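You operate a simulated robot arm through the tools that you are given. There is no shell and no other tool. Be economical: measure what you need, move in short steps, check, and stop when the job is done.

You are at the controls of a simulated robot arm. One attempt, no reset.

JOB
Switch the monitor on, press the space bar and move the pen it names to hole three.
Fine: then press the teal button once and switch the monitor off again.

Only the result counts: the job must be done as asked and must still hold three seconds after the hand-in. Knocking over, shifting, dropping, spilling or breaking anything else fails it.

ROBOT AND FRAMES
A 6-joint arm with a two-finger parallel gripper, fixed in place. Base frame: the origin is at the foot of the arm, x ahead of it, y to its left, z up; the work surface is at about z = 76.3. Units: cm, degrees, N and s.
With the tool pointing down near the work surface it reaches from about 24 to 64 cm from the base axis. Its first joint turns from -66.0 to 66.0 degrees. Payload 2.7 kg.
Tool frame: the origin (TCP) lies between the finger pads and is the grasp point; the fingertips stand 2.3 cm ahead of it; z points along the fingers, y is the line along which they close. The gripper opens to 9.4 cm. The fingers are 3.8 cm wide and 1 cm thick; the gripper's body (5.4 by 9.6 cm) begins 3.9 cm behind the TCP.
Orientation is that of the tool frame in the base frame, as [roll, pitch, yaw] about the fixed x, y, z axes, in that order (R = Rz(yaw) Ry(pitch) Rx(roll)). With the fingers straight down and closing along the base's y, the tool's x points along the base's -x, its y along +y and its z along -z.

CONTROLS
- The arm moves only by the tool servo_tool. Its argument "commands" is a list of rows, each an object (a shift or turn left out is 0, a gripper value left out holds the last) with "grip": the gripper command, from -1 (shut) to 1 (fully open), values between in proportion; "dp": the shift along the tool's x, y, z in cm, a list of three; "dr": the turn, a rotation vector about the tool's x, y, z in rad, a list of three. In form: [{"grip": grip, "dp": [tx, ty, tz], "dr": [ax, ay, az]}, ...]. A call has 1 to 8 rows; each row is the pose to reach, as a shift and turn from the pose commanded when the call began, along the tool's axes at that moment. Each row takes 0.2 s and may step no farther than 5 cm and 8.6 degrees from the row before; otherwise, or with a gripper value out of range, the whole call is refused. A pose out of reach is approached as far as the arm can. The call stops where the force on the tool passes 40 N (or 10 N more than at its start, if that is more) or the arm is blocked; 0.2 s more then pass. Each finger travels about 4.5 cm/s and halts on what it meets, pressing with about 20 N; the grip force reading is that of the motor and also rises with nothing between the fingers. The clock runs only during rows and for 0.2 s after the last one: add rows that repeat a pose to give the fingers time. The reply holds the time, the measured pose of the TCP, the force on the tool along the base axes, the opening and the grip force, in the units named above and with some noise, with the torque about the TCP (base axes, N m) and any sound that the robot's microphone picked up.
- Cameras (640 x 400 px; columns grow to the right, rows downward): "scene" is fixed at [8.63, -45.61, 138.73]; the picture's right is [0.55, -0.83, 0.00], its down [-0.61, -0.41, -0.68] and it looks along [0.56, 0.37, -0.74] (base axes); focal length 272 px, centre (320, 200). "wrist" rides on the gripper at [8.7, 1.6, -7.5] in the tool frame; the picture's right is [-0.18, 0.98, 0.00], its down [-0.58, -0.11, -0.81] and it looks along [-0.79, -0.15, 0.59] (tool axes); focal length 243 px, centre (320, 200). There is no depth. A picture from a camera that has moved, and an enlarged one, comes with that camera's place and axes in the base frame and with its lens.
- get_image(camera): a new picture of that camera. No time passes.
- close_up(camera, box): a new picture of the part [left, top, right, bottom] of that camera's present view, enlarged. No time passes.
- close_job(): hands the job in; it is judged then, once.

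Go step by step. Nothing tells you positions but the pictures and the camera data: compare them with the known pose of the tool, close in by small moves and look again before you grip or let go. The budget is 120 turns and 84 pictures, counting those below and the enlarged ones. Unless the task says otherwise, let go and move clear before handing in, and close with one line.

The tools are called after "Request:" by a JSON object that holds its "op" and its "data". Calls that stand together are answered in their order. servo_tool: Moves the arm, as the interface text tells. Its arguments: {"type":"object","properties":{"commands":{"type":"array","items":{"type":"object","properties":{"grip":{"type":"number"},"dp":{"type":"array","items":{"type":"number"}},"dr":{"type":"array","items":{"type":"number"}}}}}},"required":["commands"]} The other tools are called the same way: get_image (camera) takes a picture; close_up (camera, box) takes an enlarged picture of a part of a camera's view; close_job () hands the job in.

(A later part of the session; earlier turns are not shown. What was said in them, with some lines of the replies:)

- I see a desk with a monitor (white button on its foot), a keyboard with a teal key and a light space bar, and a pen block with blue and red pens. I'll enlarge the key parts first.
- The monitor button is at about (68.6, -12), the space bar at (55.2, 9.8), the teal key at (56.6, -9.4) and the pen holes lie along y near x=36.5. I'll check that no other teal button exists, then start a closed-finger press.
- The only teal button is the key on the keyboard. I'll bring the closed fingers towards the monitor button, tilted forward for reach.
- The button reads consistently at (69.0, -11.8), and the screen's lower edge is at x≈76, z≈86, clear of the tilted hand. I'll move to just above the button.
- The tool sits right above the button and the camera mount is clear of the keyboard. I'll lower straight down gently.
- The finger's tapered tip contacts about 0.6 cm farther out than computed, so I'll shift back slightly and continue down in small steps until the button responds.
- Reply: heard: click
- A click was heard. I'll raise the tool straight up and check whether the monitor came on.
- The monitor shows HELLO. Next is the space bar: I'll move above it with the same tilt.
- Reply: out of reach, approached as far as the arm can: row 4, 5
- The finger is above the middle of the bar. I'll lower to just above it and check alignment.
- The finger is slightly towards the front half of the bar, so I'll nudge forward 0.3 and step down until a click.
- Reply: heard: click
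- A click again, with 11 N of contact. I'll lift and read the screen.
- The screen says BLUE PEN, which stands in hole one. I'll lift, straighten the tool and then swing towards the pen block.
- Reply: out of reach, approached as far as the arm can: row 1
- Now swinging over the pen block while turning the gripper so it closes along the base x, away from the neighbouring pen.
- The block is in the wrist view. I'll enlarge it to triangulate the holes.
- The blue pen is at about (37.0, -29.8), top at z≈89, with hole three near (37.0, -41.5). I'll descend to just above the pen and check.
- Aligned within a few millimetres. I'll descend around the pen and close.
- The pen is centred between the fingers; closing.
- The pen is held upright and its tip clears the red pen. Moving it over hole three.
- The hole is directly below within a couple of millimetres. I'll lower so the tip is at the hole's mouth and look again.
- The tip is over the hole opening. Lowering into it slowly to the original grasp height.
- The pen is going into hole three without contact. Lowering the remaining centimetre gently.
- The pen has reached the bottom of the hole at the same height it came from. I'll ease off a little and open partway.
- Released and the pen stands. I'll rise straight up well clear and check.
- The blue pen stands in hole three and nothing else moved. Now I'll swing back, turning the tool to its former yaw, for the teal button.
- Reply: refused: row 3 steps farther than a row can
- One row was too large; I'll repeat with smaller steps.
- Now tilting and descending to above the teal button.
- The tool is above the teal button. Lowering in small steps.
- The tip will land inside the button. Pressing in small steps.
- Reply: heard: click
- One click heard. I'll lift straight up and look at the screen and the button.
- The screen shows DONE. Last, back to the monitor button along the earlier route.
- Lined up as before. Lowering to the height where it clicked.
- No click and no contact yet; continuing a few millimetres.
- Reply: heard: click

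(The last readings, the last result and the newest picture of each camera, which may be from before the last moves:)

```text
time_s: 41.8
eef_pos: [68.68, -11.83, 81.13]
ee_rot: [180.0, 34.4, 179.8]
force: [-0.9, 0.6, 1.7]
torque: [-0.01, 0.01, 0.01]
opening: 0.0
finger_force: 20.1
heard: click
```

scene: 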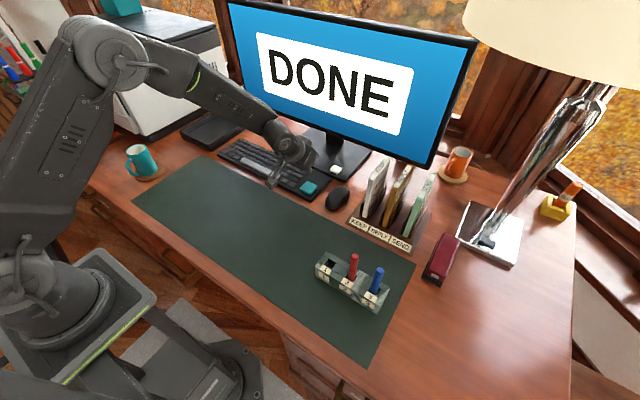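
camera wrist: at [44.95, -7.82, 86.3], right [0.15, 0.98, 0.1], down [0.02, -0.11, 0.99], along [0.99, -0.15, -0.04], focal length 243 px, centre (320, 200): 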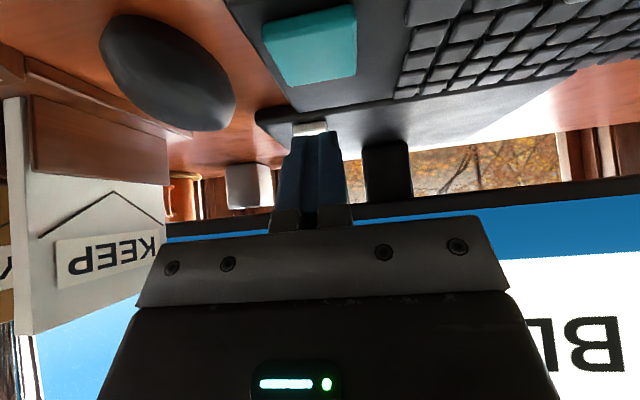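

Click heard. Lifting clear and checking the screen.

Request:
{"op": "servo_tool", "data": {"commands": [{"dp": [-0.56, 0, -0.82]}, {"dp": [-1.7, 0, -2.5]}, {"dp": [-1.7, 0, -5.5]}, {"dp": [-2.5, 0, -9]}, {"dp": [-4, 0, -13]}, {"dp": [-4, 0, -13]}]}}

Request:
{"op": "get_image", "data": {"camera": "scene"}}

```text
time_s: 43.2
eef_pos: [64.44, -11.79, 94.16]
ee_rot: [180.0, 34.3, 180.0]
force: [0.5, 0.9, 1.0]
torque: [-0.03, 0.02, -0.01]
opening: 0.0
finger_force: 20.4
```

```text
42 pictures are left
```

scene: 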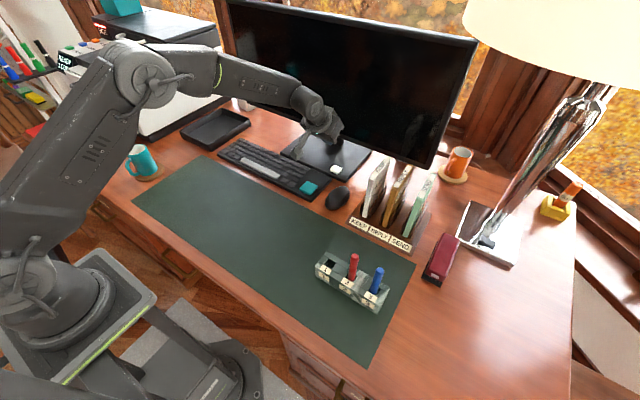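

The monitor is off, the blue pen stands in hole three, everything else is in place and the arm is clear, so I'm handing in.

Request:
{"op": "close_job", "data": {}}

```text
The job is handed in.
```

The monitor named the blue pen, which now stands in hole three. I pressed the teal button once, the screen showed "DONE", and the monitor is off again.
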